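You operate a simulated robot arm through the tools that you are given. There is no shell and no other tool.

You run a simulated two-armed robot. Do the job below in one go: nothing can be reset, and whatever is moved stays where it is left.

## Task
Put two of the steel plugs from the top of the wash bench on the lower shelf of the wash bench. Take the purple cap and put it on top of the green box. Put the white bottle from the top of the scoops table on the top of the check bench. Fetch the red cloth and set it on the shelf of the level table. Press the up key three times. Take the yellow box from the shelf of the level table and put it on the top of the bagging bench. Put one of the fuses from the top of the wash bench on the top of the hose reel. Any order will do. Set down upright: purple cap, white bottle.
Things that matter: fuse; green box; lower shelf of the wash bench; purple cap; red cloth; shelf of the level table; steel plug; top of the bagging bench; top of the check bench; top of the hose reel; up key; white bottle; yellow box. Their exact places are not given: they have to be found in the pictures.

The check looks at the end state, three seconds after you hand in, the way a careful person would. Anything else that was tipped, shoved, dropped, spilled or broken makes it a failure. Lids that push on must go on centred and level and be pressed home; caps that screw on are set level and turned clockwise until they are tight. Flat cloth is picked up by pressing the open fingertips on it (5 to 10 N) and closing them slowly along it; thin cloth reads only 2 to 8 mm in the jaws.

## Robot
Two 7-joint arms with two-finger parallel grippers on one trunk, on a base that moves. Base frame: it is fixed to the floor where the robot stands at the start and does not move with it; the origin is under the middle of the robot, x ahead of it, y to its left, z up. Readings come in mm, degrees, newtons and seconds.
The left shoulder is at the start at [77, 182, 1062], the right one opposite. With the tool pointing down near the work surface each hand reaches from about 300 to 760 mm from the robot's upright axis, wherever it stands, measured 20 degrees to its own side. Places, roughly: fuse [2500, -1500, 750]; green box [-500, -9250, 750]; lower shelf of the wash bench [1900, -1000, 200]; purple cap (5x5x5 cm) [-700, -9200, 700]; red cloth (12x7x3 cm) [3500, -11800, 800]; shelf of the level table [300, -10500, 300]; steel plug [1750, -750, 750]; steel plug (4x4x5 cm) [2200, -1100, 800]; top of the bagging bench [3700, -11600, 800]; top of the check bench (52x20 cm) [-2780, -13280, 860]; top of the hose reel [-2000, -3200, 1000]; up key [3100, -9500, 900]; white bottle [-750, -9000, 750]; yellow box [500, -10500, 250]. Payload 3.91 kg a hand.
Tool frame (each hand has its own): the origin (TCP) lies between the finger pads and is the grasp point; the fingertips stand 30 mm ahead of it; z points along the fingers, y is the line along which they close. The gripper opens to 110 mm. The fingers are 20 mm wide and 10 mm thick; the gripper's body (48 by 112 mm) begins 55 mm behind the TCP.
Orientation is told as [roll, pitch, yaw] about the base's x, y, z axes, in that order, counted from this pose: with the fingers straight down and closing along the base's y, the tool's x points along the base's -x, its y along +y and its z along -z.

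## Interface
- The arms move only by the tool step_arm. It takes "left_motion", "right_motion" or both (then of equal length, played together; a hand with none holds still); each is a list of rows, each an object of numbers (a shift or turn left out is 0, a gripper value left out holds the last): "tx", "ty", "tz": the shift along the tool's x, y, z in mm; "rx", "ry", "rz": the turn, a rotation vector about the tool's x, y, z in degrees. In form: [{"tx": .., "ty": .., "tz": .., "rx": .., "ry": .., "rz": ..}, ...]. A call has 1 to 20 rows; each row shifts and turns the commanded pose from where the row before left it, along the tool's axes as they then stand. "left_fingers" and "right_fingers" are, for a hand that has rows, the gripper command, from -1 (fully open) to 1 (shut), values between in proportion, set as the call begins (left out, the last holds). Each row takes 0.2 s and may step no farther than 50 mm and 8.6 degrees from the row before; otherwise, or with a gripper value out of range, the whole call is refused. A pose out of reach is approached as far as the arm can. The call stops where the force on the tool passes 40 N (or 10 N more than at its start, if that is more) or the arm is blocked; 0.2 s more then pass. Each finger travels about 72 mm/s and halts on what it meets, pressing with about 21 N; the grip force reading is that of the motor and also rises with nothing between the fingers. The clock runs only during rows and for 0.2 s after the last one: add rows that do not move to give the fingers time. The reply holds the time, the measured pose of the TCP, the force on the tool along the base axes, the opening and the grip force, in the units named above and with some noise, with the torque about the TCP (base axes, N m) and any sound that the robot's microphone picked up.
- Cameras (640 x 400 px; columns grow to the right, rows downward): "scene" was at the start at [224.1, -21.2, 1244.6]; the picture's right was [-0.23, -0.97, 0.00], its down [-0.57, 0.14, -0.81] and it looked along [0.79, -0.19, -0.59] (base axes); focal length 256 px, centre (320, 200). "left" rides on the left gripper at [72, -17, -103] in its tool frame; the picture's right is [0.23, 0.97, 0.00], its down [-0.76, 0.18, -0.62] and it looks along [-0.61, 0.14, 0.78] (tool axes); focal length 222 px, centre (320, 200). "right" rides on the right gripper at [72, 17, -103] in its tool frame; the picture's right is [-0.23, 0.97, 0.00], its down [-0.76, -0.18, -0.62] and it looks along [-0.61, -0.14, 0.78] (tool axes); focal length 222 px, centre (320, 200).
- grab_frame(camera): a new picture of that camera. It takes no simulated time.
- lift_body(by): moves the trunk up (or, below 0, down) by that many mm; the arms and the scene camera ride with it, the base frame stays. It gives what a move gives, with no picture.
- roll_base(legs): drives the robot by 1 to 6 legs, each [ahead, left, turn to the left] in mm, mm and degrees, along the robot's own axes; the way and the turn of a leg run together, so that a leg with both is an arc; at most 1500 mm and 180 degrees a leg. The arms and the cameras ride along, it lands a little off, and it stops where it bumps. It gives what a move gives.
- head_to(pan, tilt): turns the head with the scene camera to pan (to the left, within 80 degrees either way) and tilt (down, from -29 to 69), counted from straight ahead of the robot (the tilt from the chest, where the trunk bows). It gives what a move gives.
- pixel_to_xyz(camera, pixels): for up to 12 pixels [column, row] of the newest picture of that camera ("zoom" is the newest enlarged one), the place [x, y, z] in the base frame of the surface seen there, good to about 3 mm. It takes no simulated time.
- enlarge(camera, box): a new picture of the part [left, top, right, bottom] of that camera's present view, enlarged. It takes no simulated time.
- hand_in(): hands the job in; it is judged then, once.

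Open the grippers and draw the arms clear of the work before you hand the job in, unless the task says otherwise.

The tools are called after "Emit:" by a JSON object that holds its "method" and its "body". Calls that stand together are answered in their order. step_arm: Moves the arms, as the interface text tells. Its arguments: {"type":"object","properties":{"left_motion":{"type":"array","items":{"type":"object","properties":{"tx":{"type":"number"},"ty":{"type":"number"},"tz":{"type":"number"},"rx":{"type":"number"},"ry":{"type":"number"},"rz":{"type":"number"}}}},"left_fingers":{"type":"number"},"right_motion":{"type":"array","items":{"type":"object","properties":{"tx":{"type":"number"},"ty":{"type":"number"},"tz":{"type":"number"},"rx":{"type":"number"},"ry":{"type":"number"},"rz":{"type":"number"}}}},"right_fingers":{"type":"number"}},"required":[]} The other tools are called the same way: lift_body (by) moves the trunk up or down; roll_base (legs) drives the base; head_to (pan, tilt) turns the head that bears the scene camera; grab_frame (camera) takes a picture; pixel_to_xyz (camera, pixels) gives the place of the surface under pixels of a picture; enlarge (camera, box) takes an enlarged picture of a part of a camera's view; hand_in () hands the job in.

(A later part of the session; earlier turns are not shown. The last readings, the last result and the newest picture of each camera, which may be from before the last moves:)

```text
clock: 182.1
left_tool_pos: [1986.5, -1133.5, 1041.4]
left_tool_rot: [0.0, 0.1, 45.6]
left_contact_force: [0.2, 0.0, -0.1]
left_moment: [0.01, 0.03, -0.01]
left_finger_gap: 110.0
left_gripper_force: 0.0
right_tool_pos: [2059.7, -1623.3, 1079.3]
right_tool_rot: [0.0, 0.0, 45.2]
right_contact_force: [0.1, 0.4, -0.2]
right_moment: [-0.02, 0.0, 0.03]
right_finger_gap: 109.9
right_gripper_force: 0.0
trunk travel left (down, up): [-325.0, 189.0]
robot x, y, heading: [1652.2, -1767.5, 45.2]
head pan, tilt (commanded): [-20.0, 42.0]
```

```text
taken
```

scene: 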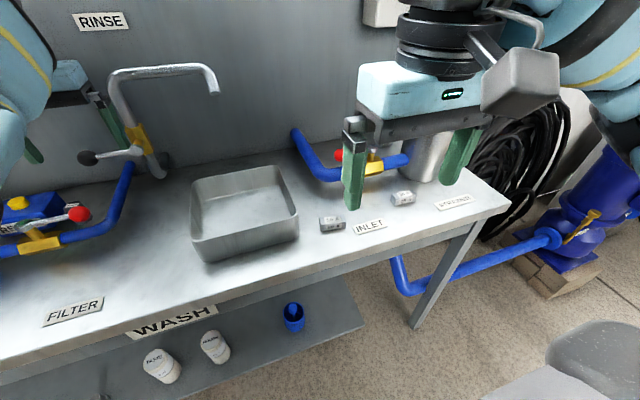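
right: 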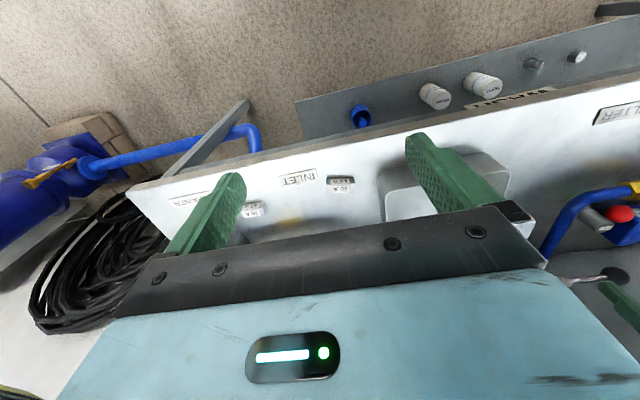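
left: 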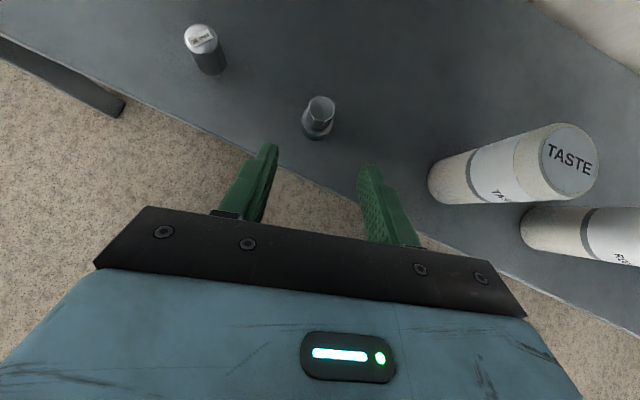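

I notice the left hand did not retract and is now near the faucet, but it is not touching; I won't go further forward. I measure the 10 A fuse (scene (332,223), right camera (342,185)).

Emit:
{"method": "pixel_to_xyz", "body": {"camera": "scene", "pixels": [[332, 219], [322, 222], [343, 222], [332, 229], [320, 230], [346, 229]]}}

Emit:
{"method": "enlarge", "body": {"camera": "right", "box": [300, 150, 400, 210]}}

Emit:
{"method": "pixel_to_xyz", "body": {"camera": "right", "pixels": [[330, 186], [342, 184], [354, 182], [342, 178], [327, 182], [356, 188]]}}

```text
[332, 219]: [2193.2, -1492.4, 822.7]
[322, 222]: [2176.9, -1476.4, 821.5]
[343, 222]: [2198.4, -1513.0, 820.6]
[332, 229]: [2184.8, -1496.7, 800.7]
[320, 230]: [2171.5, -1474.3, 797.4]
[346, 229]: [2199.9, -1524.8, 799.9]
```

```text
6.40 times, centred on (350, 180) of right
```

zoom: 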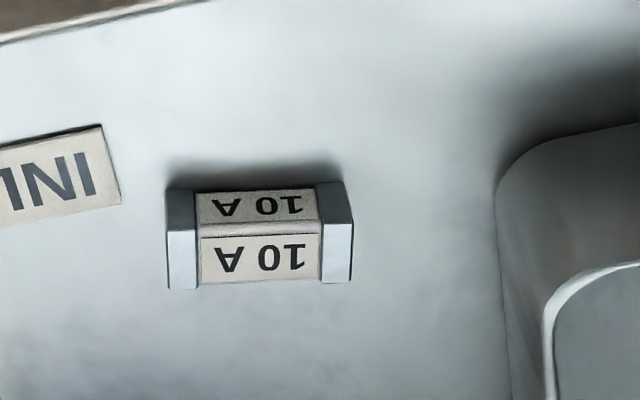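

```text
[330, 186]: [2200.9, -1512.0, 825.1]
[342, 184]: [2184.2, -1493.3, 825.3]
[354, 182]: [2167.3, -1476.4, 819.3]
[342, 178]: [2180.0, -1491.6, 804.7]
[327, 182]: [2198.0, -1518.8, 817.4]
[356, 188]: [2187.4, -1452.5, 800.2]
```

The fuse lies with its long axis along the bench. I query its top face centre and end caps.

Emit:
{"method": "pixel_to_xyz", "body": {"camera": "zoom", "pixels": [[260, 258], [182, 260], [338, 255], [260, 235], [260, 280], [172, 285], [350, 280], [170, 232], [350, 225]]}}

```text
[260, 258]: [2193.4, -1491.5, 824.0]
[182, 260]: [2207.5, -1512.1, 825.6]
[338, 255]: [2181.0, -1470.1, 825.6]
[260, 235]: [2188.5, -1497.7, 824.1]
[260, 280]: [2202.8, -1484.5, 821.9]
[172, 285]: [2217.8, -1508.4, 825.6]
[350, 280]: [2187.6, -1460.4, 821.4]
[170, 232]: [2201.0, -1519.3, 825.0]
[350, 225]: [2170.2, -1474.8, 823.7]
```

The fuse is 57 x 20 x 25 mm, centred at (2194,-1491), turned to 122 degrees. I turn the right hand 13 degrees clockwise, open to 76 mm, move over it and part-way down.

Emit:
{"method": "step_arm", "body": {"right_motion": [{"rz": 6.5}, {"rz": 6.5}, {"tx": -36.9, "ty": 8.1}, {"tx": -36.9, "ty": 8.1}, {"tx": -36.9, "ty": 8.1}, {"tx": -36.9, "ty": 8.1}, {"tx": -36.9, "ty": 8.1}, {"tz": 45}, {"tz": 45}, {"tz": 45}, {"tz": 35}, {}], "right_fingers": -0.38}}

Emit:
{"method": "grab_frame", "body": {"camera": "right"}}

Emit:
{"method": "grab_frame", "body": {"camera": "scene"}}

```text
clock: 184.7
left_tool_pos: [1985.2, -1133.3, 1040.6]
left_tool_rot: [-0.2, 0.1, 45.7]
left_contact_force: [0.1, -0.2, 0.7]
left_moment: [0.01, 0.0, 0.0]
left_finger_gap: 110.4
left_gripper_force: 0.0
right_tool_pos: [2194.3, -1491.7, 908.7]
right_tool_rot: [0.0, 0.0, 32.1]
right_contact_force: [-0.5, -1.4, 0.1]
right_moment: [-0.02, 0.01, 0.0]
right_finger_gap: 75.9
right_gripper_force: 0.0
trunk travel left (down, up): [-325.0, 189.0]
robot x, y, heading: [1654.4, -1769.1, 45.6]
head pan, tilt (commanded): [-20.0, 42.0]
```

```text
taken
```

right: 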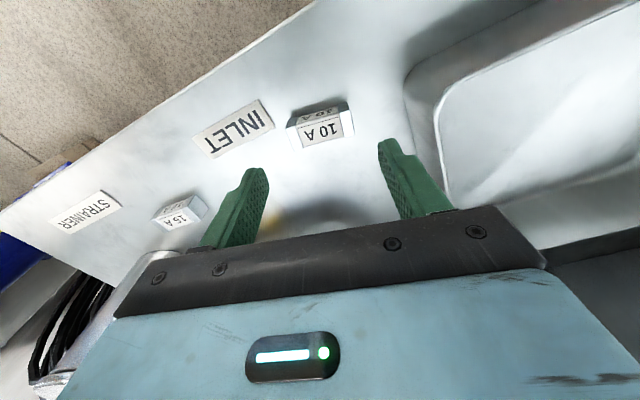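

```text
taken
```

scene: 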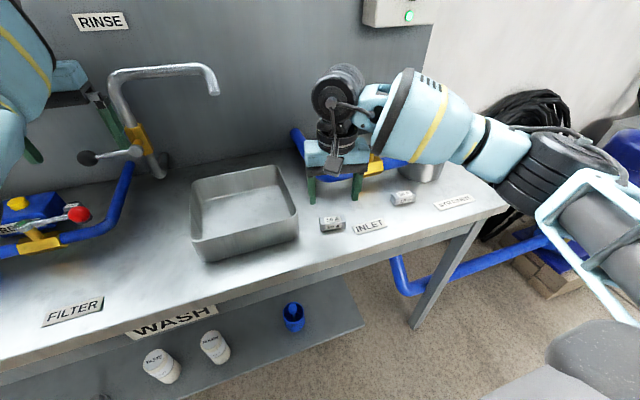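

The right TCP is over the fuse by the numbers; the right camera shows the fuse at (320,125), parallel to the closing line. I verify its centre from this closer view.

Emit:
{"method": "pixel_to_xyz", "body": {"camera": "right", "pixels": [[322, 129], [303, 142], [298, 128], [352, 132], [346, 117], [322, 140]]}}

```text
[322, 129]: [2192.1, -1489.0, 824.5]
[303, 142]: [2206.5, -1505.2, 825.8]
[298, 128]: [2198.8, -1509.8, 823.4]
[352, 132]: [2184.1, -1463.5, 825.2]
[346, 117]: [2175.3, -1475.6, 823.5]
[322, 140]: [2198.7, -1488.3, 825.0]
```

The centre agrees within 2-3 mm. I descend to z≈832 and close on the fuse's ends.

Emit:
{"method": "step_arm", "body": {"right_motion": [{"tz": 30, "ty": 2}, {"tz": 25}, {"tz": 12}, {"tz": 9}, {}]}}

Emit:
{"method": "step_arm", "body": {"right_motion": [{}, {}, {}, {}], "right_fingers": 1}}

Emit:
{"method": "grab_frame", "body": {"camera": "right"}}

```text
clock: 185.9
left_tool_pos: [1986.3, -1134.4, 1040.9]
left_tool_rot: [-0.1, 0.0, 45.8]
left_contact_force: [-0.1, 0.2, 0.3]
left_moment: [0.0, -0.02, 0.01]
left_finger_gap: 110.2
left_gripper_force: 0.0
right_tool_pos: [2192.7, -1491.8, 834.3]
right_tool_rot: [0.0, 0.1, 32.1]
right_contact_force: [0.1, 0.2, 0.0]
right_moment: [-0.01, -0.01, -0.01]
right_finger_gap: 75.7
right_gripper_force: 0.0
trunk travel left (down, up): [-325.0, 189.0]
robot x, y, heading: [1653.1, -1766.8, 45.3]
head pan, tilt (commanded): [-20.0, 42.0]
```

```text
clock: 186.9
left_tool_pos: [1985.5, -1133.8, 1039.9]
left_tool_rot: [-0.1, -0.1, 45.7]
left_contact_force: [0.2, 0.5, -0.5]
left_moment: [0.03, 0.01, -0.04]
left_finger_gap: 109.8
left_gripper_force: 0.2
right_tool_pos: [2193.6, -1491.1, 835.0]
right_tool_rot: [0.0, 0.1, 32.0]
right_contact_force: [0.0, -0.2, -0.1]
right_moment: [0.0, 0.0, -0.02]
right_finger_gap: 57.8
right_gripper_force: 21.1
trunk travel left (down, up): [-325.0, 189.0]
robot x, y, heading: [1654.3, -1770.0, 45.3]
head pan, tilt (commanded): [-20.0, 42.0]
```

```text
taken
```

right: 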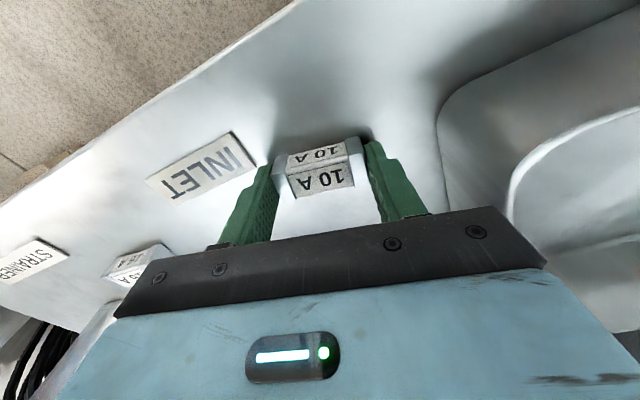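

The fuse is gripped end to end (57.8 mm, 21 N). I lift it straight up.

Emit:
{"method": "step_arm", "body": {"right_motion": [{"tz": -15}, {"tz": -40}, {"tz": -45}, {"tz": -45}, {"tz": -45}, {"tx": 40}, {"tx": 40}, {"tx": 40}]}}

Emit:
{"method": "grab_frame", "body": {"camera": "right"}}

Emit:
{"method": "roll_base", "body": {"legs": [[-450, 0, 0]]}}

```text
clock: 188.7
left_tool_pos: [1985.8, -1133.9, 1040.7]
left_tool_rot: [-0.1, 0.0, 45.8]
left_contact_force: [0.1, -0.9, 0.3]
left_moment: [-0.02, 0.01, 0.0]
left_finger_gap: 110.1
left_gripper_force: 0.0
right_tool_pos: [2090.1, -1554.2, 1025.5]
right_tool_rot: [0.0, 0.1, 32.0]
right_contact_force: [0.1, 0.6, -0.9]
right_moment: [-0.02, 0.01, -0.02]
right_finger_gap: 57.4
right_gripper_force: 20.6
trunk travel left (down, up): [-325.0, 189.0]
robot x, y, heading: [1652.9, -1770.6, 45.4]
head pan, tilt (commanded): [-20.0, 42.0]
```

```text
taken
```

right: 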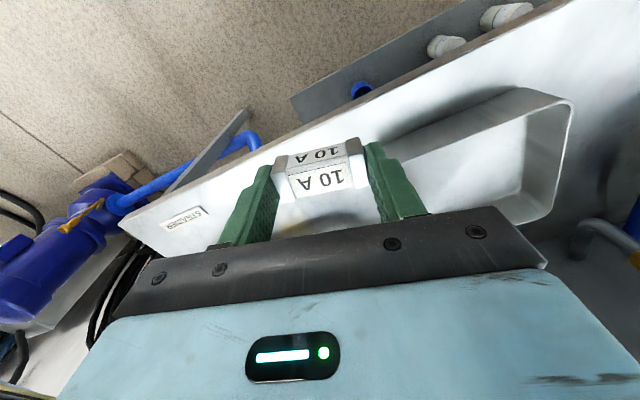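

```text
clock: 191.4
left_tool_pos: [1676.5, -1450.2, 1040.3]
left_tool_rot: [0.0, 0.0, 45.5]
left_contact_force: [0.2, -0.5, 0.8]
left_moment: [0.04, -0.02, 0.02]
left_finger_gap: 110.1
left_gripper_force: 0.1
right_tool_pos: [1778.5, -1870.4, 1023.6]
right_tool_rot: [0.0, 0.1, 31.7]
right_contact_force: [0.5, 0.4, -0.7]
right_moment: [0.02, -0.01, 0.01]
right_finger_gap: 57.3
right_gripper_force: 20.7
trunk travel left (down, up): [-325.0, 189.0]
robot x, y, heading: [1340.2, -2084.6, 45.1]
head pan, tilt (commanded): [-20.0, 42.0]
```

The fuse is held; I'm clear of the bench. I look at the left arm's configuration and try to restore it in open space.

Emit:
{"method": "head_to", "body": {"pan": 30, "tilt": 40}}

Emit:
{"method": "grab_frame", "body": {"camera": "scene"}}

Emit:
{"method": "step_arm", "body": {"left_motion": [{"tx": 20}, {"tx": 20}, {"tx": 20}, {}]}}

```text
clock: 192.5
left_tool_pos: [1677.4, -1450.3, 1040.0]
left_tool_rot: [-0.1, 0.0, 45.5]
left_contact_force: [-0.3, -0.5, 0.1]
left_moment: [0.01, -0.01, 0.01]
left_finger_gap: 110.2
left_gripper_force: 0.1
right_tool_pos: [1778.0, -1869.7, 1023.6]
right_tool_rot: [0.0, 0.1, 31.8]
right_contact_force: [-0.3, 0.2, -0.2]
right_moment: [0.01, 0.0, -0.01]
right_finger_gap: 57.3
right_gripper_force: 21.1
trunk travel left (down, up): [-325.0, 189.0]
robot x, y, heading: [1343.1, -2084.7, 45.1]
head pan, tilt (commanded): [30.0, 40.0]
```

```text
taken
```

scene: 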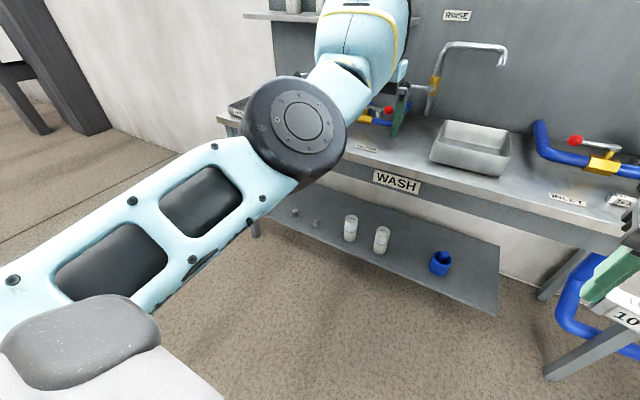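

```text
clock: 193.7
left_tool_pos: [1620.7, -1428.7, 1035.7]
left_tool_rot: [-0.4, 1.3, 50.0]
left_contact_force: [0.3, -0.4, -0.4]
left_moment: [-0.02, -0.02, -0.02]
left_finger_gap: 110.2
left_gripper_force: 0.1
left hand out of reach, approached as far as the arm can: row 2, 3
right_tool_pos: [1779.7, -1870.2, 1023.9]
right_tool_rot: [0.0, 0.2, 31.8]
right_contact_force: [0.0, 0.2, -0.7]
right_moment: [0.0, -0.01, 0.04]
right_finger_gap: 57.3
right_gripper_force: 20.9
trunk travel left (down, up): [-325.0, 189.0]
robot x, y, heading: [1339.9, -2085.0, 45.0]
head pan, tilt (commanded): [30.0, 40.0]
stopped in row 4 (left hand): the arm was blocked; the commanded pose is now the measured one
```

The elbow has swung in front of the robot. I move the left hand outwards to the left so the elbow can swing back out.

Emit:
{"method": "step_arm", "body": {"left_motion": [{"ty": 40}, {"ty": 40}, {"ty": 40}, {"ty": 40}, {"ty": 40}, {}]}}

Emit:
{"method": "grab_frame", "body": {"camera": "scene"}}

```text
clock: 195.1
left_tool_pos: [1469.1, -1301.7, 1033.3]
left_tool_rot: [-0.3, 1.4, 49.7]
left_contact_force: [0.4, -0.4, -0.2]
left_moment: [0.02, 0.02, -0.03]
left_finger_gap: 109.5
left_gripper_force: 0.1
right_tool_pos: [1780.8, -1871.0, 1024.6]
right_tool_rot: [0.1, 0.1, 31.9]
right_contact_force: [0.7, -0.6, -0.6]
right_moment: [0.01, 0.03, 0.05]
right_finger_gap: 57.5
right_gripper_force: 21.4
trunk travel left (down, up): [-325.0, 189.0]
robot x, y, heading: [1342.9, -2081.1, 44.9]
head pan, tilt (commanded): [30.0, 40.0]
```

```text
taken
```

scene: 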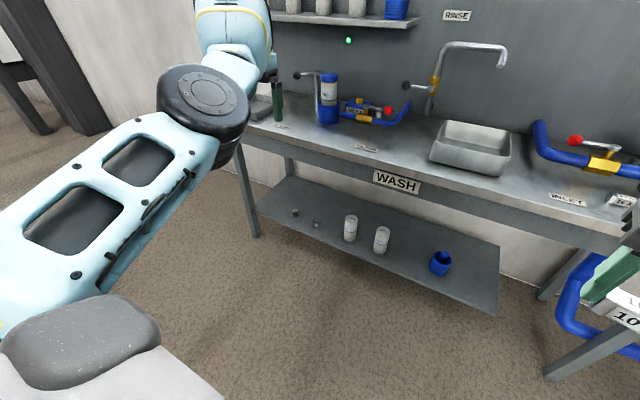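

The arm follows outward freely. I go further left and then try drawing the hand back.

Emit:
{"method": "step_arm", "body": {"left_motion": [{"ty": 40}, {"ty": 40}, {"ty": 30, "tx": 20}, {"tx": 40}, {"tx": 40}, {"tx": 40}, {}]}}

Emit:
{"method": "grab_frame", "body": {"camera": "scene"}}

```text
clock: 196.7
left_tool_pos: [1331.9, -1253.6, 1049.5]
left_tool_rot: [-0.3, 1.5, 49.7]
left_contact_force: [-0.1, 0.0, -0.5]
left_moment: [-0.01, 0.01, 0.03]
left_finger_gap: 110.2
left_gripper_force: 0.0
left hand out of reach, approached as far as the arm can: row 2, 4, 5, 6
right_tool_pos: [1779.9, -1870.5, 1023.4]
right_tool_rot: [0.0, 0.0, 31.8]
right_contact_force: [0.4, -0.6, -0.8]
right_moment: [0.02, 0.01, -0.01]
right_finger_gap: 57.0
right_gripper_force: 21.3
trunk travel left (down, up): [-325.0, 189.0]
robot x, y, heading: [1341.4, -2083.5, 44.9]
head pan, tilt (commanded): [30.0, 40.0]
```

```text
taken
```

scene: 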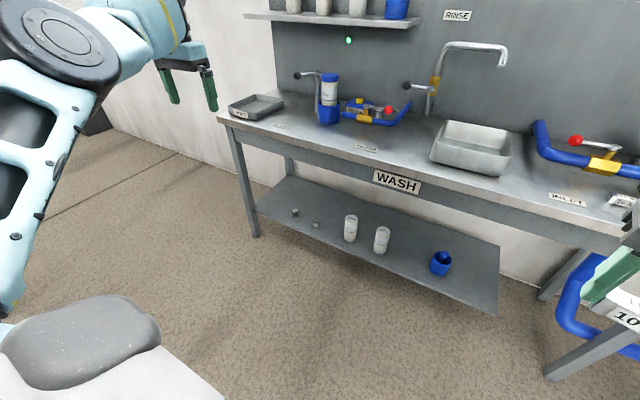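

Drawing back is refused by some joint limit. I turn the left hand clockwise to free the wrist, then try again to draw it back.

Emit:
{"method": "step_arm", "body": {"left_motion": [{"rz": 8.5}, {"rz": 8.5}, {"rz": 8.5}, {"rz": 8.5}, {"rz": 8.5}, {"rz": 8.5}, {"rz": 8.5}, {"rz": 8.5}, {}]}}

Emit:
{"method": "grab_frame", "body": {"camera": "scene"}}

```text
clock: 198.7
left_tool_pos: [1332.4, -1252.3, 1050.2]
left_tool_rot: [-1.4, 0.2, -18.4]
left_contact_force: [-0.3, 0.1, 0.7]
left_moment: [0.0, -0.03, 0.0]
left_finger_gap: 110.2
left_gripper_force: 0.1
right_tool_pos: [1778.8, -1871.6, 1022.6]
right_tool_rot: [0.0, 0.2, 31.8]
right_contact_force: [0.5, 0.3, -1.4]
right_moment: [-0.01, 0.02, 0.01]
right_finger_gap: 56.6
right_gripper_force: 21.3
trunk travel left (down, up): [-325.0, 189.0]
robot x, y, heading: [1343.8, -2088.7, 45.2]
head pan, tilt (commanded): [30.0, 40.0]
```

```text
taken
```

scene: 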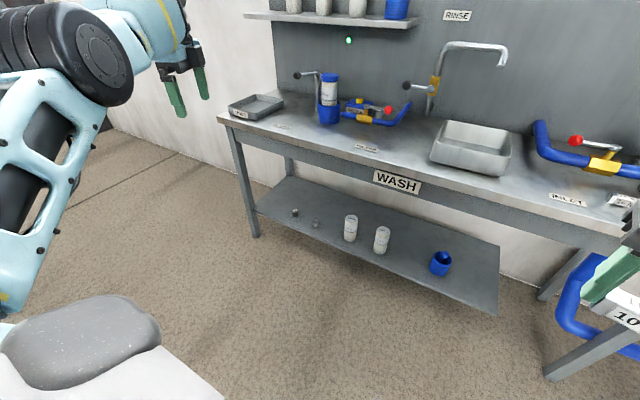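

The elbow is swinging outward. I now draw the hand straight back toward the robot.

Emit:
{"method": "step_arm", "body": {"left_motion": [{"tx": 17.9, "ty": -35.8}, {"tx": 17.9, "ty": -35.8}, {"tx": 17.9, "ty": -35.8}, {}]}}

Emit:
{"method": "grab_frame", "body": {"camera": "scene"}}

```text
clock: 199.7
left_tool_pos: [1257.0, -1251.8, 1081.6]
left_tool_rot: [-1.6, 0.1, -18.3]
left_contact_force: [-0.1, 0.0, 0.2]
left_moment: [0.0, -0.03, 0.03]
left_finger_gap: 109.9
left_gripper_force: 0.1
left hand out of reach, approached as far as the arm can: row 1, 2, 3
right_tool_pos: [1779.4, -1870.5, 1023.1]
right_tool_rot: [0.0, 0.1, 31.9]
right_contact_force: [-0.1, -0.2, -0.8]
right_moment: [0.0, 0.04, 0.0]
right_finger_gap: 57.3
right_gripper_force: 20.8
trunk travel left (down, up): [-325.0, 189.0]
robot x, y, heading: [1341.0, -2082.9, 44.9]
head pan, tilt (commanded): [30.0, 40.0]
```

```text
taken
```

scene: 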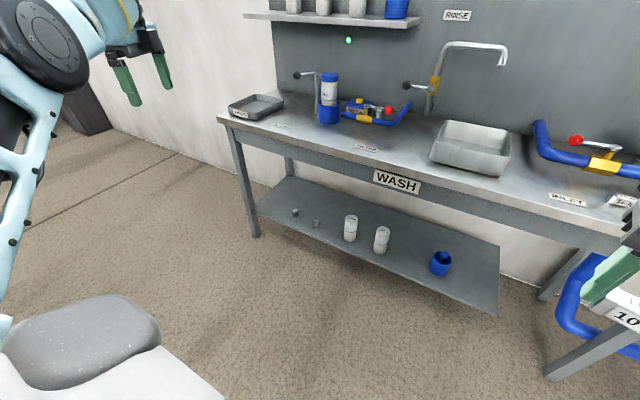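

It still refuses to come nearer than about 650 mm from the shoulder. I look at the whole arm to the left.

Emit:
{"method": "head_to", "body": {"pan": 70, "tilt": 25}}

Emit:
{"method": "grab_frame", "body": {"camera": "scene"}}

Emit:
{"method": "head_to", "body": {"pan": -60, "tilt": 25}}

Emit:
{"method": "grab_frame", "body": {"camera": "scene"}}

```text
clock: 200.8
left_tool_pos: [1258.4, -1252.5, 1080.7]
left_tool_rot: [-1.5, 0.3, -18.2]
left_contact_force: [0.1, 0.2, 0.2]
left_moment: [-0.01, 0.04, -0.01]
left_finger_gap: 110.0
left_gripper_force: 0.0
right_tool_pos: [1778.9, -1871.0, 1023.1]
right_tool_rot: [0.1, 0.1, 31.8]
right_contact_force: [-0.5, -0.5, -0.5]
right_moment: [0.04, -0.04, 0.0]
right_finger_gap: 57.1
right_gripper_force: 21.1
trunk travel left (down, up): [-325.0, 189.0]
robot x, y, heading: [1343.9, -2083.9, 45.0]
head pan, tilt (commanded): [70.0, 25.0]
```

```text
taken
```

scene: 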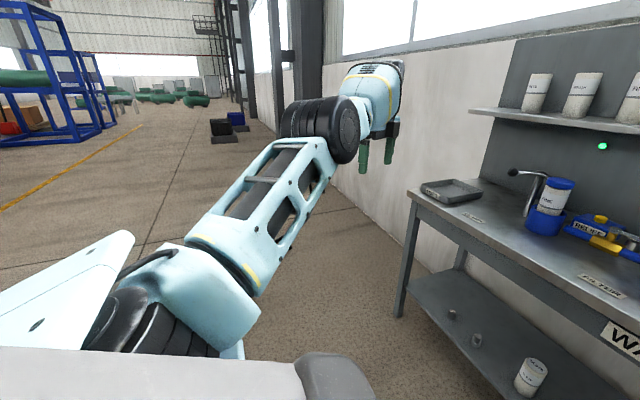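

```text
clock: 202.9
left_tool_pos: [1258.4, -1252.0, 1080.2]
left_tool_rot: [-1.5, 0.2, -18.3]
left_contact_force: [0.0, 0.1, -0.2]
left_moment: [0.0, -0.05, 0.0]
left_finger_gap: 109.9
left_gripper_force: 0.0
right_tool_pos: [1778.9, -1870.7, 1022.9]
right_tool_rot: [0.1, 0.1, 31.8]
right_contact_force: [-0.7, -0.7, -0.7]
right_moment: [-0.01, 0.02, 0.01]
right_finger_gap: 57.1
right_gripper_force: 21.0
trunk travel left (down, up): [-325.0, 189.0]
robot x, y, heading: [1340.7, -2084.8, 45.1]
head pan, tilt (commanded): [-60.0, 25.0]
```

```text
taken
```

scene: 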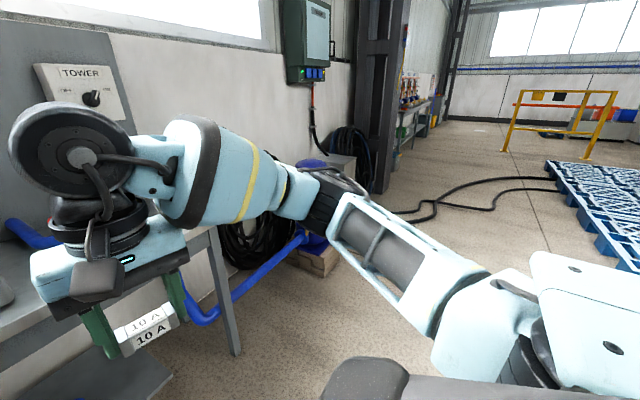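

The left arm is stretched out nearly straight, which is why it cannot draw in directly. I lower the hand to make the elbow bend.

Emit:
{"method": "step_arm", "body": {"left_motion": [{"tz": 30}, {"tz": 30}, {"tz": 30}, {"tz": 30}, {}]}}

```text
clock: 204.1
left_tool_pos: [1258.5, -1224.8, 969.2]
left_tool_rot: [-1.4, 0.2, -18.3]
left_contact_force: [0.3, 0.2, 0.4]
left_moment: [0.03, 0.01, 0.02]
left_finger_gap: 109.9
left_gripper_force: 0.0
left hand out of reach, approached as far as the arm can: row 1, 2, 3, 4
right_tool_pos: [1780.1, -1870.2, 1023.8]
right_tool_rot: [0.1, 0.1, 31.8]
right_contact_force: [-0.2, -0.3, -0.4]
right_moment: [0.01, 0.02, -0.04]
right_finger_gap: 57.1
right_gripper_force: 21.2
trunk travel left (down, up): [-325.0, 189.0]
robot x, y, heading: [1340.2, -2087.7, 45.1]
head pan, tilt (commanded): [-60.0, 25.0]
```

Still straight. I command a large pull directly toward the shoulder so the elbow has to fold.

Emit:
{"method": "step_arm", "body": {"left_motion": [{"tx": -14.4, "ty": -41.5, "tz": 10.1}, {"tx": -14.4, "ty": -41.5, "tz": 10.1}, {"tx": -14.4, "ty": -41.5, "tz": 10.1}, {"tx": -14.4, "ty": -41.5, "tz": 10.1}, {"tx": -14.4, "ty": -41.5, "tz": 10.1}, {"tx": -14.4, "ty": -41.5, "tz": 10.1}, {"tx": -14.4, "ty": -41.5, "tz": 10.1}, {}, {}]}}

Emit:
{"method": "head_to", "body": {"pan": 60, "tilt": 25}}

Emit:
{"method": "grab_frame", "body": {"camera": "scene"}}

```text
clock: 206.1
left_tool_pos: [1280.7, -1222.9, 950.2]
left_tool_rot: [-1.3, 0.2, -18.2]
left_contact_force: [0.1, 0.1, 0.6]
left_moment: [-0.01, 0.03, -0.02]
left_finger_gap: 110.1
left_gripper_force: 0.0
left hand out of reach, approached as far as the arm can: row 1, 2, 3, 4, 5, 6, 7
right_tool_pos: [1778.7, -1870.5, 1023.4]
right_tool_rot: [0.1, 0.1, 31.8]
right_contact_force: [-0.1, 0.3, -0.6]
right_moment: [-0.02, 0.04, -0.02]
right_finger_gap: 57.4
right_gripper_force: 20.7
trunk travel left (down, up): [-325.0, 189.0]
robot x, y, heading: [1337.0, -2082.2, 45.0]
head pan, tilt (commanded): [-60.0, 25.0]
```

```text
clock: 208.1
left_tool_pos: [1281.3, -1224.7, 951.7]
left_tool_rot: [-1.3, 0.2, -18.3]
left_contact_force: [0.1, 0.0, 0.5]
left_moment: [0.03, 0.01, 0.0]
left_finger_gap: 110.1
left_gripper_force: 0.1
right_tool_pos: [1779.3, -1870.7, 1023.7]
right_tool_rot: [0.0, 0.1, 31.8]
right_contact_force: [0.3, -0.1, -0.8]
right_moment: [0.01, 0.0, 0.01]
right_finger_gap: 57.3
right_gripper_force: 21.4
trunk travel left (down, up): [-325.0, 189.0]
robot x, y, heading: [1343.1, -2085.2, 45.3]
head pan, tilt (commanded): [60.0, 25.0]
```

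```text
taken
```

scene: 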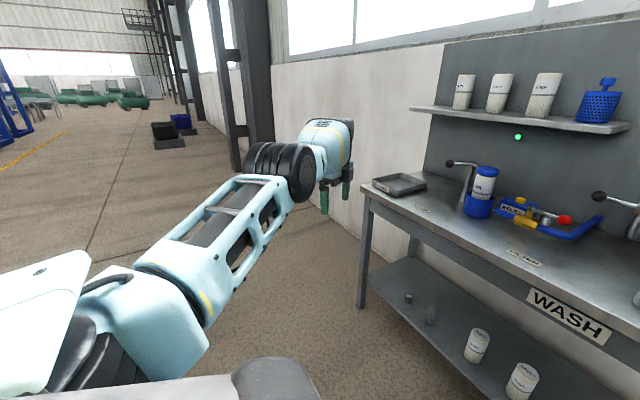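

Still straight, so I try the other direction, raising the hand, which should fold the elbow the permitted way.

Emit:
{"method": "step_arm", "body": {"left_motion": [{"tz": -40}, {"tz": -40}, {"tz": -40}, {"tz": -40}, {}]}}

```text
clock: 209.3
left_tool_pos: [1282.0, -1254.0, 1089.8]
left_tool_rot: [-1.2, 0.2, -18.3]
left_contact_force: [0.7, 0.0, 0.0]
left_moment: [-0.01, 0.0, 0.0]
left_finger_gap: 109.9
left_gripper_force: 0.1
left hand out of reach, approached as far as the arm can: row 1, 2, 3, 4
right_tool_pos: [1779.7, -1870.7, 1023.7]
right_tool_rot: [0.1, 0.1, 31.8]
right_contact_force: [0.3, -0.7, 0.1]
right_moment: [-0.02, -0.01, -0.01]
right_finger_gap: 57.0
right_gripper_force: 21.5
trunk travel left (down, up): [-325.0, 189.0]
robot x, y, heading: [1338.9, -2084.4, 45.2]
head pan, tilt (commanded): [60.0, 25.0]
```

The wrist's bend is probably at its limit because the forearm slopes up while the hand points straight down. I tilt the hand forward to relieve it and then pull in.

Emit:
{"method": "step_arm", "body": {"left_motion": [{"ry": -8}, {"ry": -8}, {"ry": -8}, {"ry": -8}, {"ry": -8}, {}]}}

Emit:
{"method": "step_arm", "body": {"left_motion": [{"ty": -40}, {"ty": -40}, {"ty": -40}, {"ty": -40}, {}]}}

Emit:
{"method": "grab_frame", "body": {"camera": "scene"}}

```text
clock: 210.7
left_tool_pos: [1279.3, -1273.8, 1092.6]
left_tool_rot: [-0.7, -35.6, -17.6]
left_contact_force: [0.3, 0.2, -1.1]
left_moment: [0.01, 0.04, 0.03]
left_finger_gap: 109.9
left_gripper_force: 0.1
left hand out of reach, approached as far as the arm can: row 1, 2, 3, 4, 5
right_tool_pos: [1778.6, -1871.4, 1023.6]
right_tool_rot: [-0.1, 0.0, 31.8]
right_contact_force: [-0.1, -0.7, -0.8]
right_moment: [0.03, 0.0, -0.02]
right_finger_gap: 57.2
right_gripper_force: 21.7
trunk travel left (down, up): [-325.0, 189.0]
robot x, y, heading: [1341.9, -2087.3, 45.2]
head pan, tilt (commanded): [60.0, 25.0]
```

```text
clock: 211.9
left_tool_pos: [1228.5, -1426.1, 1092.5]
left_tool_rot: [-0.6, -35.5, -17.6]
left_contact_force: [-0.7, -0.7, -0.3]
left_moment: [0.0, 0.01, -0.01]
left_finger_gap: 110.1
left_gripper_force: 0.0
right_tool_pos: [1778.9, -1869.2, 1024.0]
right_tool_rot: [0.0, 0.1, 31.8]
right_contact_force: [0.1, -0.3, -1.2]
right_moment: [-0.01, -0.05, 0.03]
right_finger_gap: 57.1
right_gripper_force: 20.9
trunk travel left (down, up): [-325.0, 189.0]
robot x, y, heading: [1342.8, -2087.0, 45.1]
head pan, tilt (commanded): [60.0, 25.0]
```

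```text
taken
```

scene: 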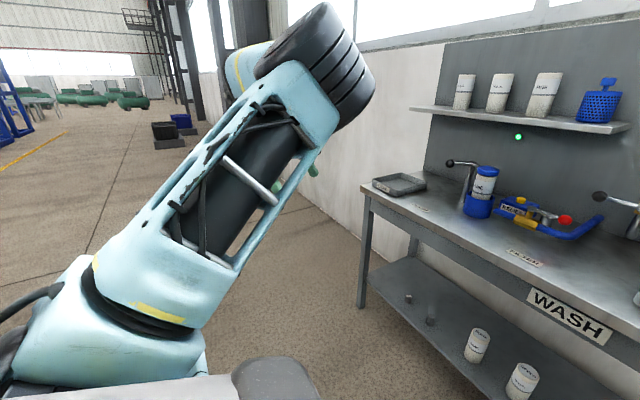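

Now it moves freely. I turn the hand's heading back toward straight ahead while keeping the tilt.

Emit:
{"method": "step_arm", "body": {"left_motion": [{"rx": -4.6, "rz": -6.4}, {"rx": -4.6, "rz": -6.4}, {"rx": -4.6, "rz": -6.4}, {"rx": -4.6, "rz": -6.4}, {"rx": -4.6, "rz": -6.4}, {"rx": -4.6, "rz": -6.4}, {"rx": -4.6, "rz": -6.4}, {"rx": -4.6, "rz": -6.4}, {}]}}

Emit:
{"method": "grab_frame", "body": {"camera": "scene"}}

```text
clock: 213.9
left_tool_pos: [1228.9, -1427.0, 1093.8]
left_tool_rot: [-0.2, -35.2, 45.4]
left_contact_force: [-0.1, 1.4, 0.3]
left_moment: [0.02, 0.0, 0.02]
left_finger_gap: 110.0
left_gripper_force: 0.1
right_tool_pos: [1778.0, -1870.7, 1024.3]
right_tool_rot: [0.1, 0.1, 31.9]
right_contact_force: [-0.7, 0.5, -1.0]
right_moment: [0.03, -0.01, 0.03]
right_finger_gap: 57.3
right_gripper_force: 21.2
trunk travel left (down, up): [-325.0, 189.0]
robot x, y, heading: [1344.4, -2082.8, 45.0]
head pan, tilt (commanded): [60.0, 25.0]
```

```text
taken
```

scene: 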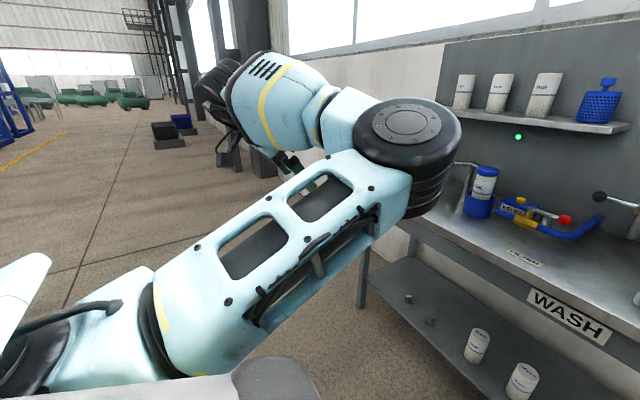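

The elbow is on the inner side here; turning clockwise swings it outward, so I turn the hand well clockwise (about 130 degrees).

Emit:
{"method": "step_arm", "body": {"left_motion": [{"rx": 4.7, "rz": 6.8}, {"rx": 4.7, "rz": 6.8}, {"rx": 4.7, "rz": 6.8}, {"rx": 4.7, "rz": 6.8}, {"rx": 4.7, "rz": 6.8}, {"rx": 4.7, "rz": 6.8}, {"rx": 4.7, "rz": 6.8}, {"rx": 4.7, "rz": 6.8}, {"rx": 4.7, "rz": 6.8}, {"rx": 4.7, "rz": 6.8}, {"rx": 4.7, "rz": 6.8}, {"rx": 4.7, "rz": 6.8}, {"rx": 4.7, "rz": 6.8}, {"rx": 4.7, "rz": 6.8}, {}]}}

Emit:
{"method": "grab_frame", "body": {"camera": "scene"}}

```text
clock: 217.1
left_tool_pos: [1243.8, -1391.3, 1091.8]
left_tool_rot: [0.6, -34.5, -71.2]
left_contact_force: [0.3, -0.2, 0.1]
left_moment: [-0.04, 0.0, 0.01]
left_finger_gap: 109.9
left_gripper_force: 0.1
left hand out of reach, approached as far as the arm can: row 13, 14
right_tool_pos: [1779.1, -1869.3, 1023.5]
right_tool_rot: [-0.1, 0.0, 31.8]
right_contact_force: [-0.3, -0.1, -0.2]
right_moment: [-0.03, -0.01, 0.0]
right_finger_gap: 57.1
right_gripper_force: 20.5
trunk travel left (down, up): [-325.0, 189.0]
robot x, y, heading: [1341.3, -2080.2, 44.7]
head pan, tilt (commanded): [60.0, 25.0]
```

```text
taken
```

scene: 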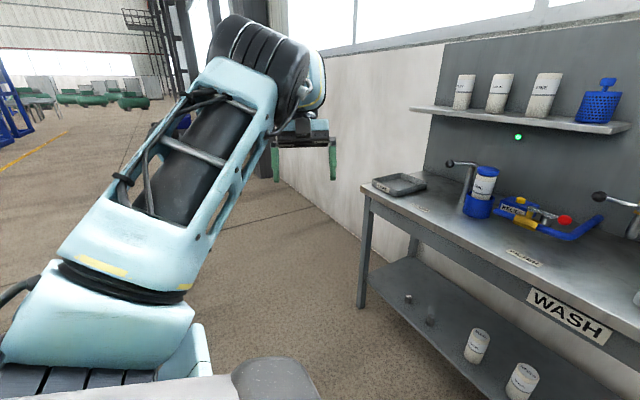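

The elbow is up now. I carry the hand across toward the middle-front so the elbow swings to the left side.

Emit:
{"method": "step_arm", "body": {"left_motion": [{"tx": -28.6, "ty": 28.3, "tz": 19.7}, {"tx": -28.6, "ty": 28.3, "tz": 19.7}, {"tx": -28.6, "ty": 28.3, "tz": 19.7}, {"tx": -28.6, "ty": 28.3, "tz": 19.7}, {"tx": -28.6, "ty": 28.3, "tz": 19.7}, {"tx": -28.6, "ty": 28.3, "tz": 19.7}, {"tx": -28.6, "ty": 28.3, "tz": 19.7}, {}]}}

Emit:
{"method": "grab_frame", "body": {"camera": "scene"}}

```text
clock: 219.1
left_tool_pos: [1489.0, -1532.0, 1088.4]
left_tool_rot: [1.8, -37.9, -67.7]
left_contact_force: [0.4, 0.5, 0.4]
left_moment: [-0.03, 0.03, 0.03]
left_finger_gap: 110.0
left_gripper_force: 0.1
right_tool_pos: [1779.1, -1871.7, 1023.5]
right_tool_rot: [0.0, 0.1, 31.8]
right_contact_force: [0.1, 0.3, -0.9]
right_moment: [0.03, -0.01, -0.04]
right_finger_gap: 57.0
right_gripper_force: 21.2
trunk travel left (down, up): [-325.0, 189.0]
robot x, y, heading: [1338.5, -2087.1, 45.1]
head pan, tilt (commanded): [60.0, 25.0]
stopped in row 8 (left hand): the arm was blocked; the commanded pose is now the measured one
```

```text
taken
```

scene: 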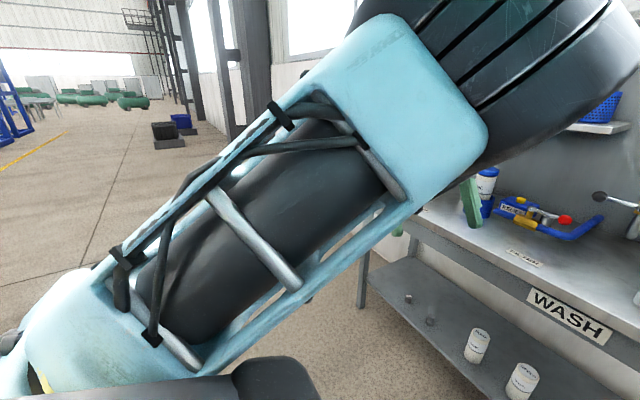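

It blocks with the elbow by the head. I go back out to the left, where the arm can straighten, and from there will turn the hand further clockwise so the elbow folds the other way.

Emit:
{"method": "step_arm", "body": {"left_motion": [{"tx": 28.6, "ty": -28.3, "tz": -19.7}, {"tx": 28.6, "ty": -28.3, "tz": -19.7}, {"tx": 28.6, "ty": -28.3, "tz": -19.7}, {"tx": 28.6, "ty": -28.3, "tz": -19.7}, {"tx": 28.6, "ty": -28.3, "tz": -19.7}, {"tx": 28.6, "ty": -28.3, "tz": -19.7}, {"tx": 28.6, "ty": -28.3, "tz": -19.7}, {}]}}

Emit:
{"method": "grab_frame", "body": {"camera": "scene"}}

```text
clock: 220.9
left_tool_pos: [1212.7, -1390.1, 1069.0]
left_tool_rot: [1.6, -37.8, -67.9]
left_contact_force: [0.4, 0.4, 0.1]
left_moment: [0.01, -0.01, -0.02]
left_finger_gap: 110.1
left_gripper_force: 0.1
left hand out of reach, approached as far as the arm can: row 7
right_tool_pos: [1780.5, -1870.8, 1023.0]
right_tool_rot: [0.0, 0.0, 31.8]
right_contact_force: [-0.1, 0.6, -0.7]
right_moment: [-0.02, 0.02, -0.02]
right_finger_gap: 57.2
right_gripper_force: 21.0
trunk travel left (down, up): [-325.0, 189.0]
robot x, y, heading: [1342.7, -2084.9, 45.0]
head pan, tilt (commanded): [60.0, 25.0]
```

```text
taken
```

scene: 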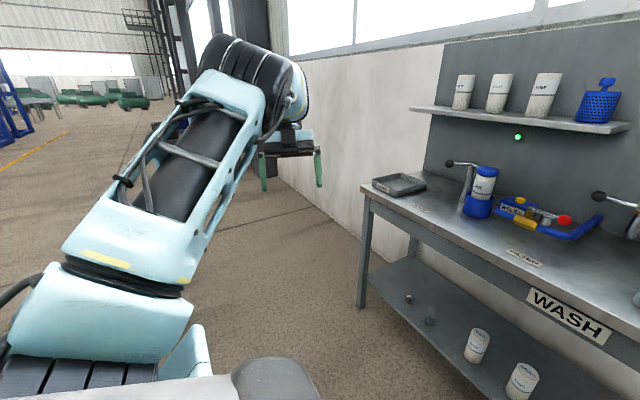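

I bring the hand in a little and then set it to point straight down again, so that turning about its own axis leaves the elbow where it is.

Emit:
{"method": "step_arm", "body": {"left_motion": [{"tx": -27.3, "ty": 14.6, "tz": 21.2}, {"tx": -27.3, "ty": 14.6, "tz": 21.2}, {"tx": -27.3, "ty": 14.6, "tz": 21.2}, {"tx": -27.3, "ty": 14.6, "tz": 21.2}, {"ry": 7.6}, {"ry": 7.6}, {"ry": 7.6}, {"ry": 7.6}, {"ry": 7.4}, {}]}}

Emit:
{"method": "step_arm", "body": {"left_motion": [{"rz": -8.3}, {"rz": -8.3}, {"rz": -8.3}, {"rz": -8.3}, {"rz": -8.3}, {"rz": -8.3}, {"rz": -8.3}, {"rz": -8.3}, {"rz": -8.3}, {"rz": -8.3}, {"rz": -8.3}, {"rz": -8.3}, {"rz": -8.3}, {}]}}

Emit:
{"method": "grab_frame", "body": {"camera": "scene"}}

```text
clock: 223.1
left_tool_pos: [1368.2, -1433.1, 1066.1]
left_tool_rot: [1.2, -0.1, -66.7]
left_contact_force: [0.5, -0.1, -0.1]
left_moment: [0.01, -0.03, 0.05]
left_finger_gap: 109.9
left_gripper_force: 0.0
left hand out of reach, approached as far as the arm can: row 1, 2, 3, 4, 5, 6, 7, 8, 9
right_tool_pos: [1779.7, -1870.9, 1023.1]
right_tool_rot: [-0.1, 0.1, 31.8]
right_contact_force: [-0.8, 0.2, -0.1]
right_moment: [0.0, -0.01, 0.01]
right_finger_gap: 57.2
right_gripper_force: 21.2
trunk travel left (down, up): [-325.0, 189.0]
robot x, y, heading: [1339.8, -2082.0, 45.0]
head pan, tilt (commanded): [60.0, 25.0]
```

```text
clock: 226.1
left_tool_pos: [1369.0, -1434.5, 1066.5]
left_tool_rot: [-0.5, -1.3, 41.2]
left_contact_force: [-0.6, -0.3, -0.1]
left_moment: [0.04, 0.0, -0.02]
left_finger_gap: 110.0
left_gripper_force: 0.1
right_tool_pos: [1778.7, -1871.6, 1023.3]
right_tool_rot: [-0.1, 0.1, 31.7]
right_contact_force: [-0.3, 0.1, -1.1]
right_moment: [0.0, 0.01, 0.02]
right_finger_gap: 57.3
right_gripper_force: 21.4
trunk travel left (down, up): [-325.0, 189.0]
robot x, y, heading: [1338.0, -2087.3, 45.2]
head pan, tilt (commanded): [60.0, 25.0]
```

```text
taken
```

scene: 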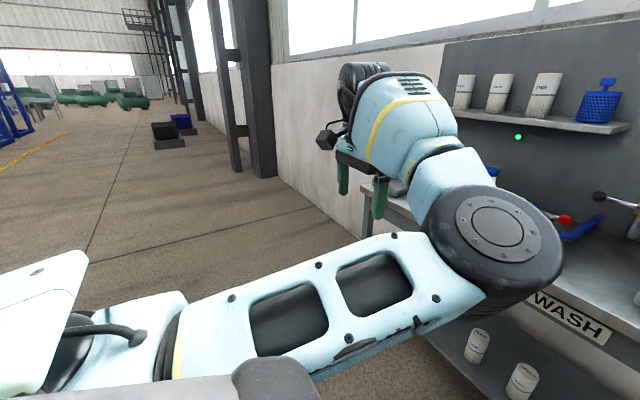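

The elbow follows the hand's heading. I try the other way round, turning counter-clockwise, which should bring the elbow down and outward naturally.

Emit:
{"method": "step_arm", "body": {"left_motion": [{"rz": -8.3}, {"rz": -8.3}, {"rz": -8.3}, {"rz": -8.3}, {"rz": -8.3}, {"rz": -8.3}, {"rz": -8.3}, {"rz": -8.3}, {"rz": -8.3}, {"rz": -8.3}, {"rz": -8.3}, {"rz": -8.3}, {}]}}

Emit:
{"method": "grab_frame", "body": {"camera": "scene"}}

```text
clock: 228.9
left_tool_pos: [1370.2, -1434.2, 1065.0]
left_tool_rot: [-1.1, 0.7, 140.7]
left_contact_force: [0.0, -0.4, 0.1]
left_moment: [-0.01, 0.01, -0.03]
left_finger_gap: 109.9
left_gripper_force: 0.1
right_tool_pos: [1779.1, -1871.0, 1024.0]
right_tool_rot: [0.0, 0.0, 31.9]
right_contact_force: [-1.1, -0.3, 0.1]
right_moment: [0.04, 0.0, 0.01]
right_finger_gap: 57.3
right_gripper_force: 21.1
trunk travel left (down, up): [-325.0, 189.0]
robot x, y, heading: [1343.1, -2087.0, 45.2]
head pan, tilt (commanded): [60.0, 25.0]
```

```text
taken
```

scene: 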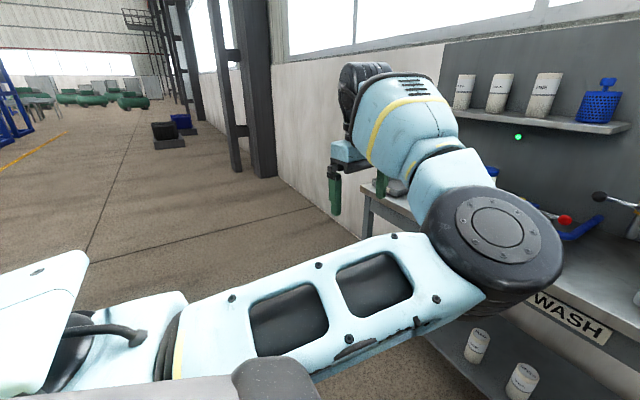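

The turn about the hand's own axis leaves the elbow unchanged. I turn it back and lower the hand instead, to bring the elbow down.

Emit:
{"method": "step_arm", "body": {"left_motion": [{"rz": 8.3}, {"rz": 8.3}, {"rz": 8.3}, {"rz": 8.3}, {"rz": 8.3}, {"rz": 8.3}, {"rz": 8.3}, {"rz": 8.3}, {"rz": 8.3}, {"rz": 8.3}, {"rz": 8.3}, {"rz": 4.0}]}}

Emit:
{"method": "step_arm", "body": {"left_motion": [{"tz": 45}, {"tz": 45}, {"tz": 45}, {"tz": 45}, {"tz": 45}, {"tz": 45}, {}]}}

Emit:
{"method": "grab_frame", "body": {"camera": "scene"}}

```text
clock: 231.5
left_tool_pos: [1370.4, -1434.1, 1066.0]
left_tool_rot: [-0.5, -1.2, 45.3]
left_contact_force: [-0.7, 0.0, -0.7]
left_moment: [0.0, -0.03, 0.04]
left_finger_gap: 109.7
left_gripper_force: 0.1
right_tool_pos: [1779.6, -1870.7, 1023.8]
right_tool_rot: [0.0, 0.0, 31.8]
right_contact_force: [0.0, 0.1, 0.5]
right_moment: [-0.01, 0.0, 0.04]
right_finger_gap: 57.1
right_gripper_force: 21.2
trunk travel left (down, up): [-325.0, 189.0]
robot x, y, heading: [1346.5, -2085.3, 45.1]
head pan, tilt (commanded): [60.0, 25.0]
```

```text
clock: 233.1
left_tool_pos: [1377.7, -1430.4, 795.4]
left_tool_rot: [-0.5, -1.1, 45.4]
left_contact_force: [-0.2, -0.1, 0.3]
left_moment: [0.03, 0.0, 0.0]
left_finger_gap: 110.1
left_gripper_force: 0.1
right_tool_pos: [1779.1, -1870.1, 1024.0]
right_tool_rot: [0.0, 0.1, 31.7]
right_contact_force: [0.1, 0.5, -0.5]
right_moment: [0.0, 0.0, 0.03]
right_finger_gap: 57.1
right_gripper_force: 20.9
trunk travel left (down, up): [-325.0, 189.0]
robot x, y, heading: [1339.9, -2088.3, 45.1]
head pan, tilt (commanded): [60.0, 25.0]
```

```text
taken
```

scene: 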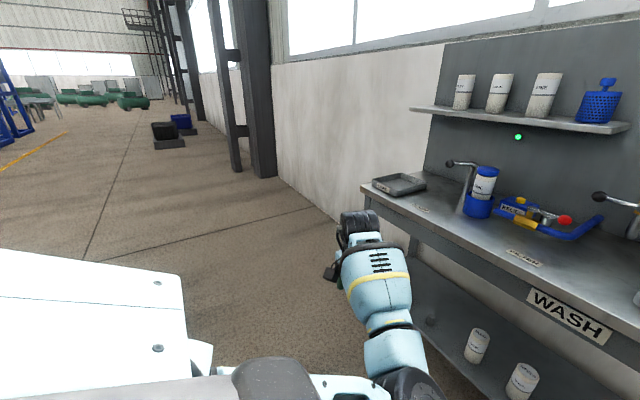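

The arm goes down willingly and out of the way. I lower further and draw the hand toward the body.

Emit:
{"method": "step_arm", "body": {"left_motion": [{"tz": 45}, {"tz": 45}, {"tz": 45}, {"tz": 45}, {"tx": 40}, {"tx": 40}, {}]}}

Emit:
{"method": "head_to", "body": {"pan": 50, "tilt": 55}}

Emit:
{"method": "grab_frame", "body": {"camera": "scene"}}

```text
clock: 234.7
left_tool_pos: [1325.6, -1485.3, 616.5]
left_tool_rot: [-0.6, -1.2, 45.4]
left_contact_force: [-0.1, -0.5, 0.4]
left_moment: [0.01, 0.01, 0.02]
left_finger_gap: 110.1
left_gripper_force: 0.0
right_tool_pos: [1779.0, -1870.3, 1021.9]
right_tool_rot: [0.1, 0.1, 31.8]
right_contact_force: [-0.5, -0.1, -0.5]
right_moment: [0.02, -0.02, -0.04]
right_finger_gap: 57.0
right_gripper_force: 21.0
trunk travel left (down, up): [-325.0, 189.0]
robot x, y, heading: [1340.5, -2085.3, 45.3]
head pan, tilt (commanded): [60.0, 25.0]
```

```text
clock: 235.7
left_tool_pos: [1324.2, -1486.5, 615.9]
left_tool_rot: [-0.6, -1.2, 45.4]
left_contact_force: [-0.5, 0.3, 0.6]
left_moment: [0.02, 0.01, 0.0]
left_finger_gap: 110.1
left_gripper_force: 0.1
right_tool_pos: [1779.0, -1870.6, 1024.1]
right_tool_rot: [0.0, 0.1, 31.9]
right_contact_force: [-0.3, 0.1, -1.3]
right_moment: [0.01, 0.03, 0.01]
right_finger_gap: 57.1
right_gripper_force: 21.4
trunk travel left (down, up): [-325.0, 189.0]
robot x, y, heading: [1339.0, -2084.1, 44.9]
head pan, tilt (commanded): [50.0, 55.0]
```

```text
taken
```

scene: 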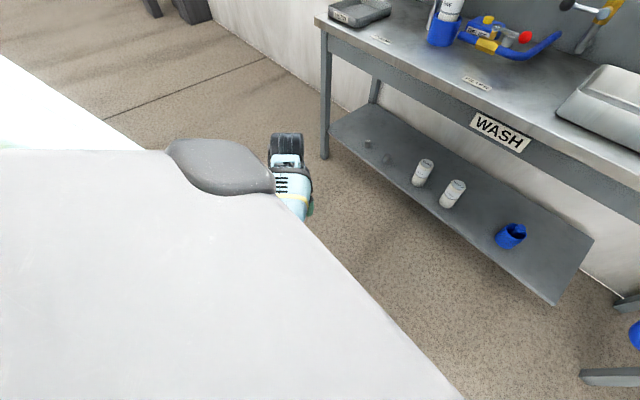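

The left arm now hangs down out of view. I bring the hand in closer and then raise it, checking whether the elbow takes the usual place.

Emit:
{"method": "step_arm", "body": {"left_motion": [{"tx": 30, "ty": -30}, {"tx": 30, "ty": -30}, {"tx": 20, "ty": -30}, {}]}}

Emit:
{"method": "step_arm", "body": {"left_motion": [{"tz": -45}, {"tz": -45}, {"tz": -45}, {"tz": -45}, {"tz": -45}, {"tx": -30, "tz": -30}, {"tx": -30, "tz": -30}, {}]}}

Emit:
{"method": "head_to", "body": {"pan": 50, "tilt": 35}}

Emit:
{"method": "grab_frame", "body": {"camera": "scene"}}

```text
clock: 236.9
left_tool_pos: [1323.6, -1575.7, 632.6]
left_tool_rot: [2.7, -3.3, 45.6]
left_contact_force: [0.6, 0.3, -0.6]
left_moment: [-0.03, 0.01, 0.02]
left_finger_gap: 110.1
left_gripper_force: 0.0
right_tool_pos: [1779.7, -1870.7, 1023.6]
right_tool_rot: [0.0, 0.2, 31.7]
right_contact_force: [0.3, -0.3, -0.2]
right_moment: [0.0, 0.03, -0.04]
right_finger_gap: 56.9
right_gripper_force: 20.9
trunk travel left (down, up): [-325.0, 189.0]
robot x, y, heading: [1339.2, -2082.9, 45.0]
head pan, tilt (commanded): [50.0, 55.0]
stopped in row 4 (left hand): the arm was blocked; the commanded pose is now the measured one
```

```text
clock: 238.7
left_tool_pos: [1345.9, -1493.6, 777.6]
left_tool_rot: [3.9, -2.9, 46.5]
left_contact_force: [0.5, 0.4, 0.9]
left_moment: [0.04, 0.0, 0.01]
left_finger_gap: 109.9
left_gripper_force: 0.1
left hand out of reach, approached as far as the arm can: row 2, 3, 4, 5, 6
right_tool_pos: [1778.7, -1870.7, 1023.0]
right_tool_rot: [0.0, 0.0, 31.8]
right_contact_force: [0.5, -0.8, -1.1]
right_moment: [0.02, 0.0, -0.01]
right_finger_gap: 57.2
right_gripper_force: 20.9
trunk travel left (down, up): [-325.0, 189.0]
robot x, y, heading: [1342.3, -2088.5, 45.2]
head pan, tilt (commanded): [50.0, 55.0]
```

```text
clock: 239.5
left_tool_pos: [1347.5, -1493.4, 779.7]
left_tool_rot: [3.9, -3.1, 46.6]
left_contact_force: [0.0, 0.3, -0.4]
left_moment: [0.01, -0.03, 0.01]
left_finger_gap: 109.8
left_gripper_force: 0.1
right_tool_pos: [1780.4, -1870.8, 1023.7]
right_tool_rot: [-0.1, 0.0, 31.8]
right_contact_force: [-0.1, -0.3, -1.1]
right_moment: [-0.03, -0.03, -0.01]
right_finger_gap: 56.8
right_gripper_force: 21.1
trunk travel left (down, up): [-325.0, 189.0]
robot x, y, heading: [1337.8, -2084.4, 45.3]
head pan, tilt (commanded): [50.0, 35.0]
```

```text
taken
```

scene: 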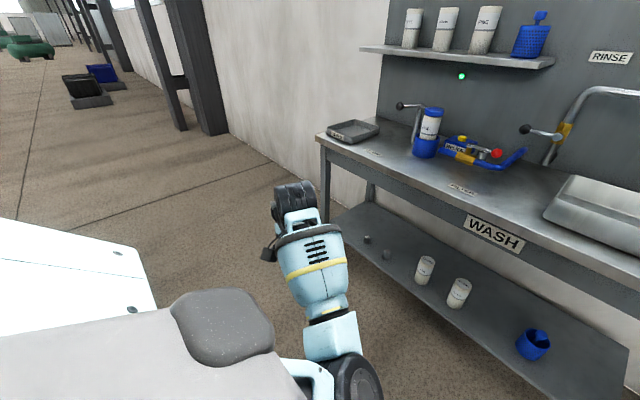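

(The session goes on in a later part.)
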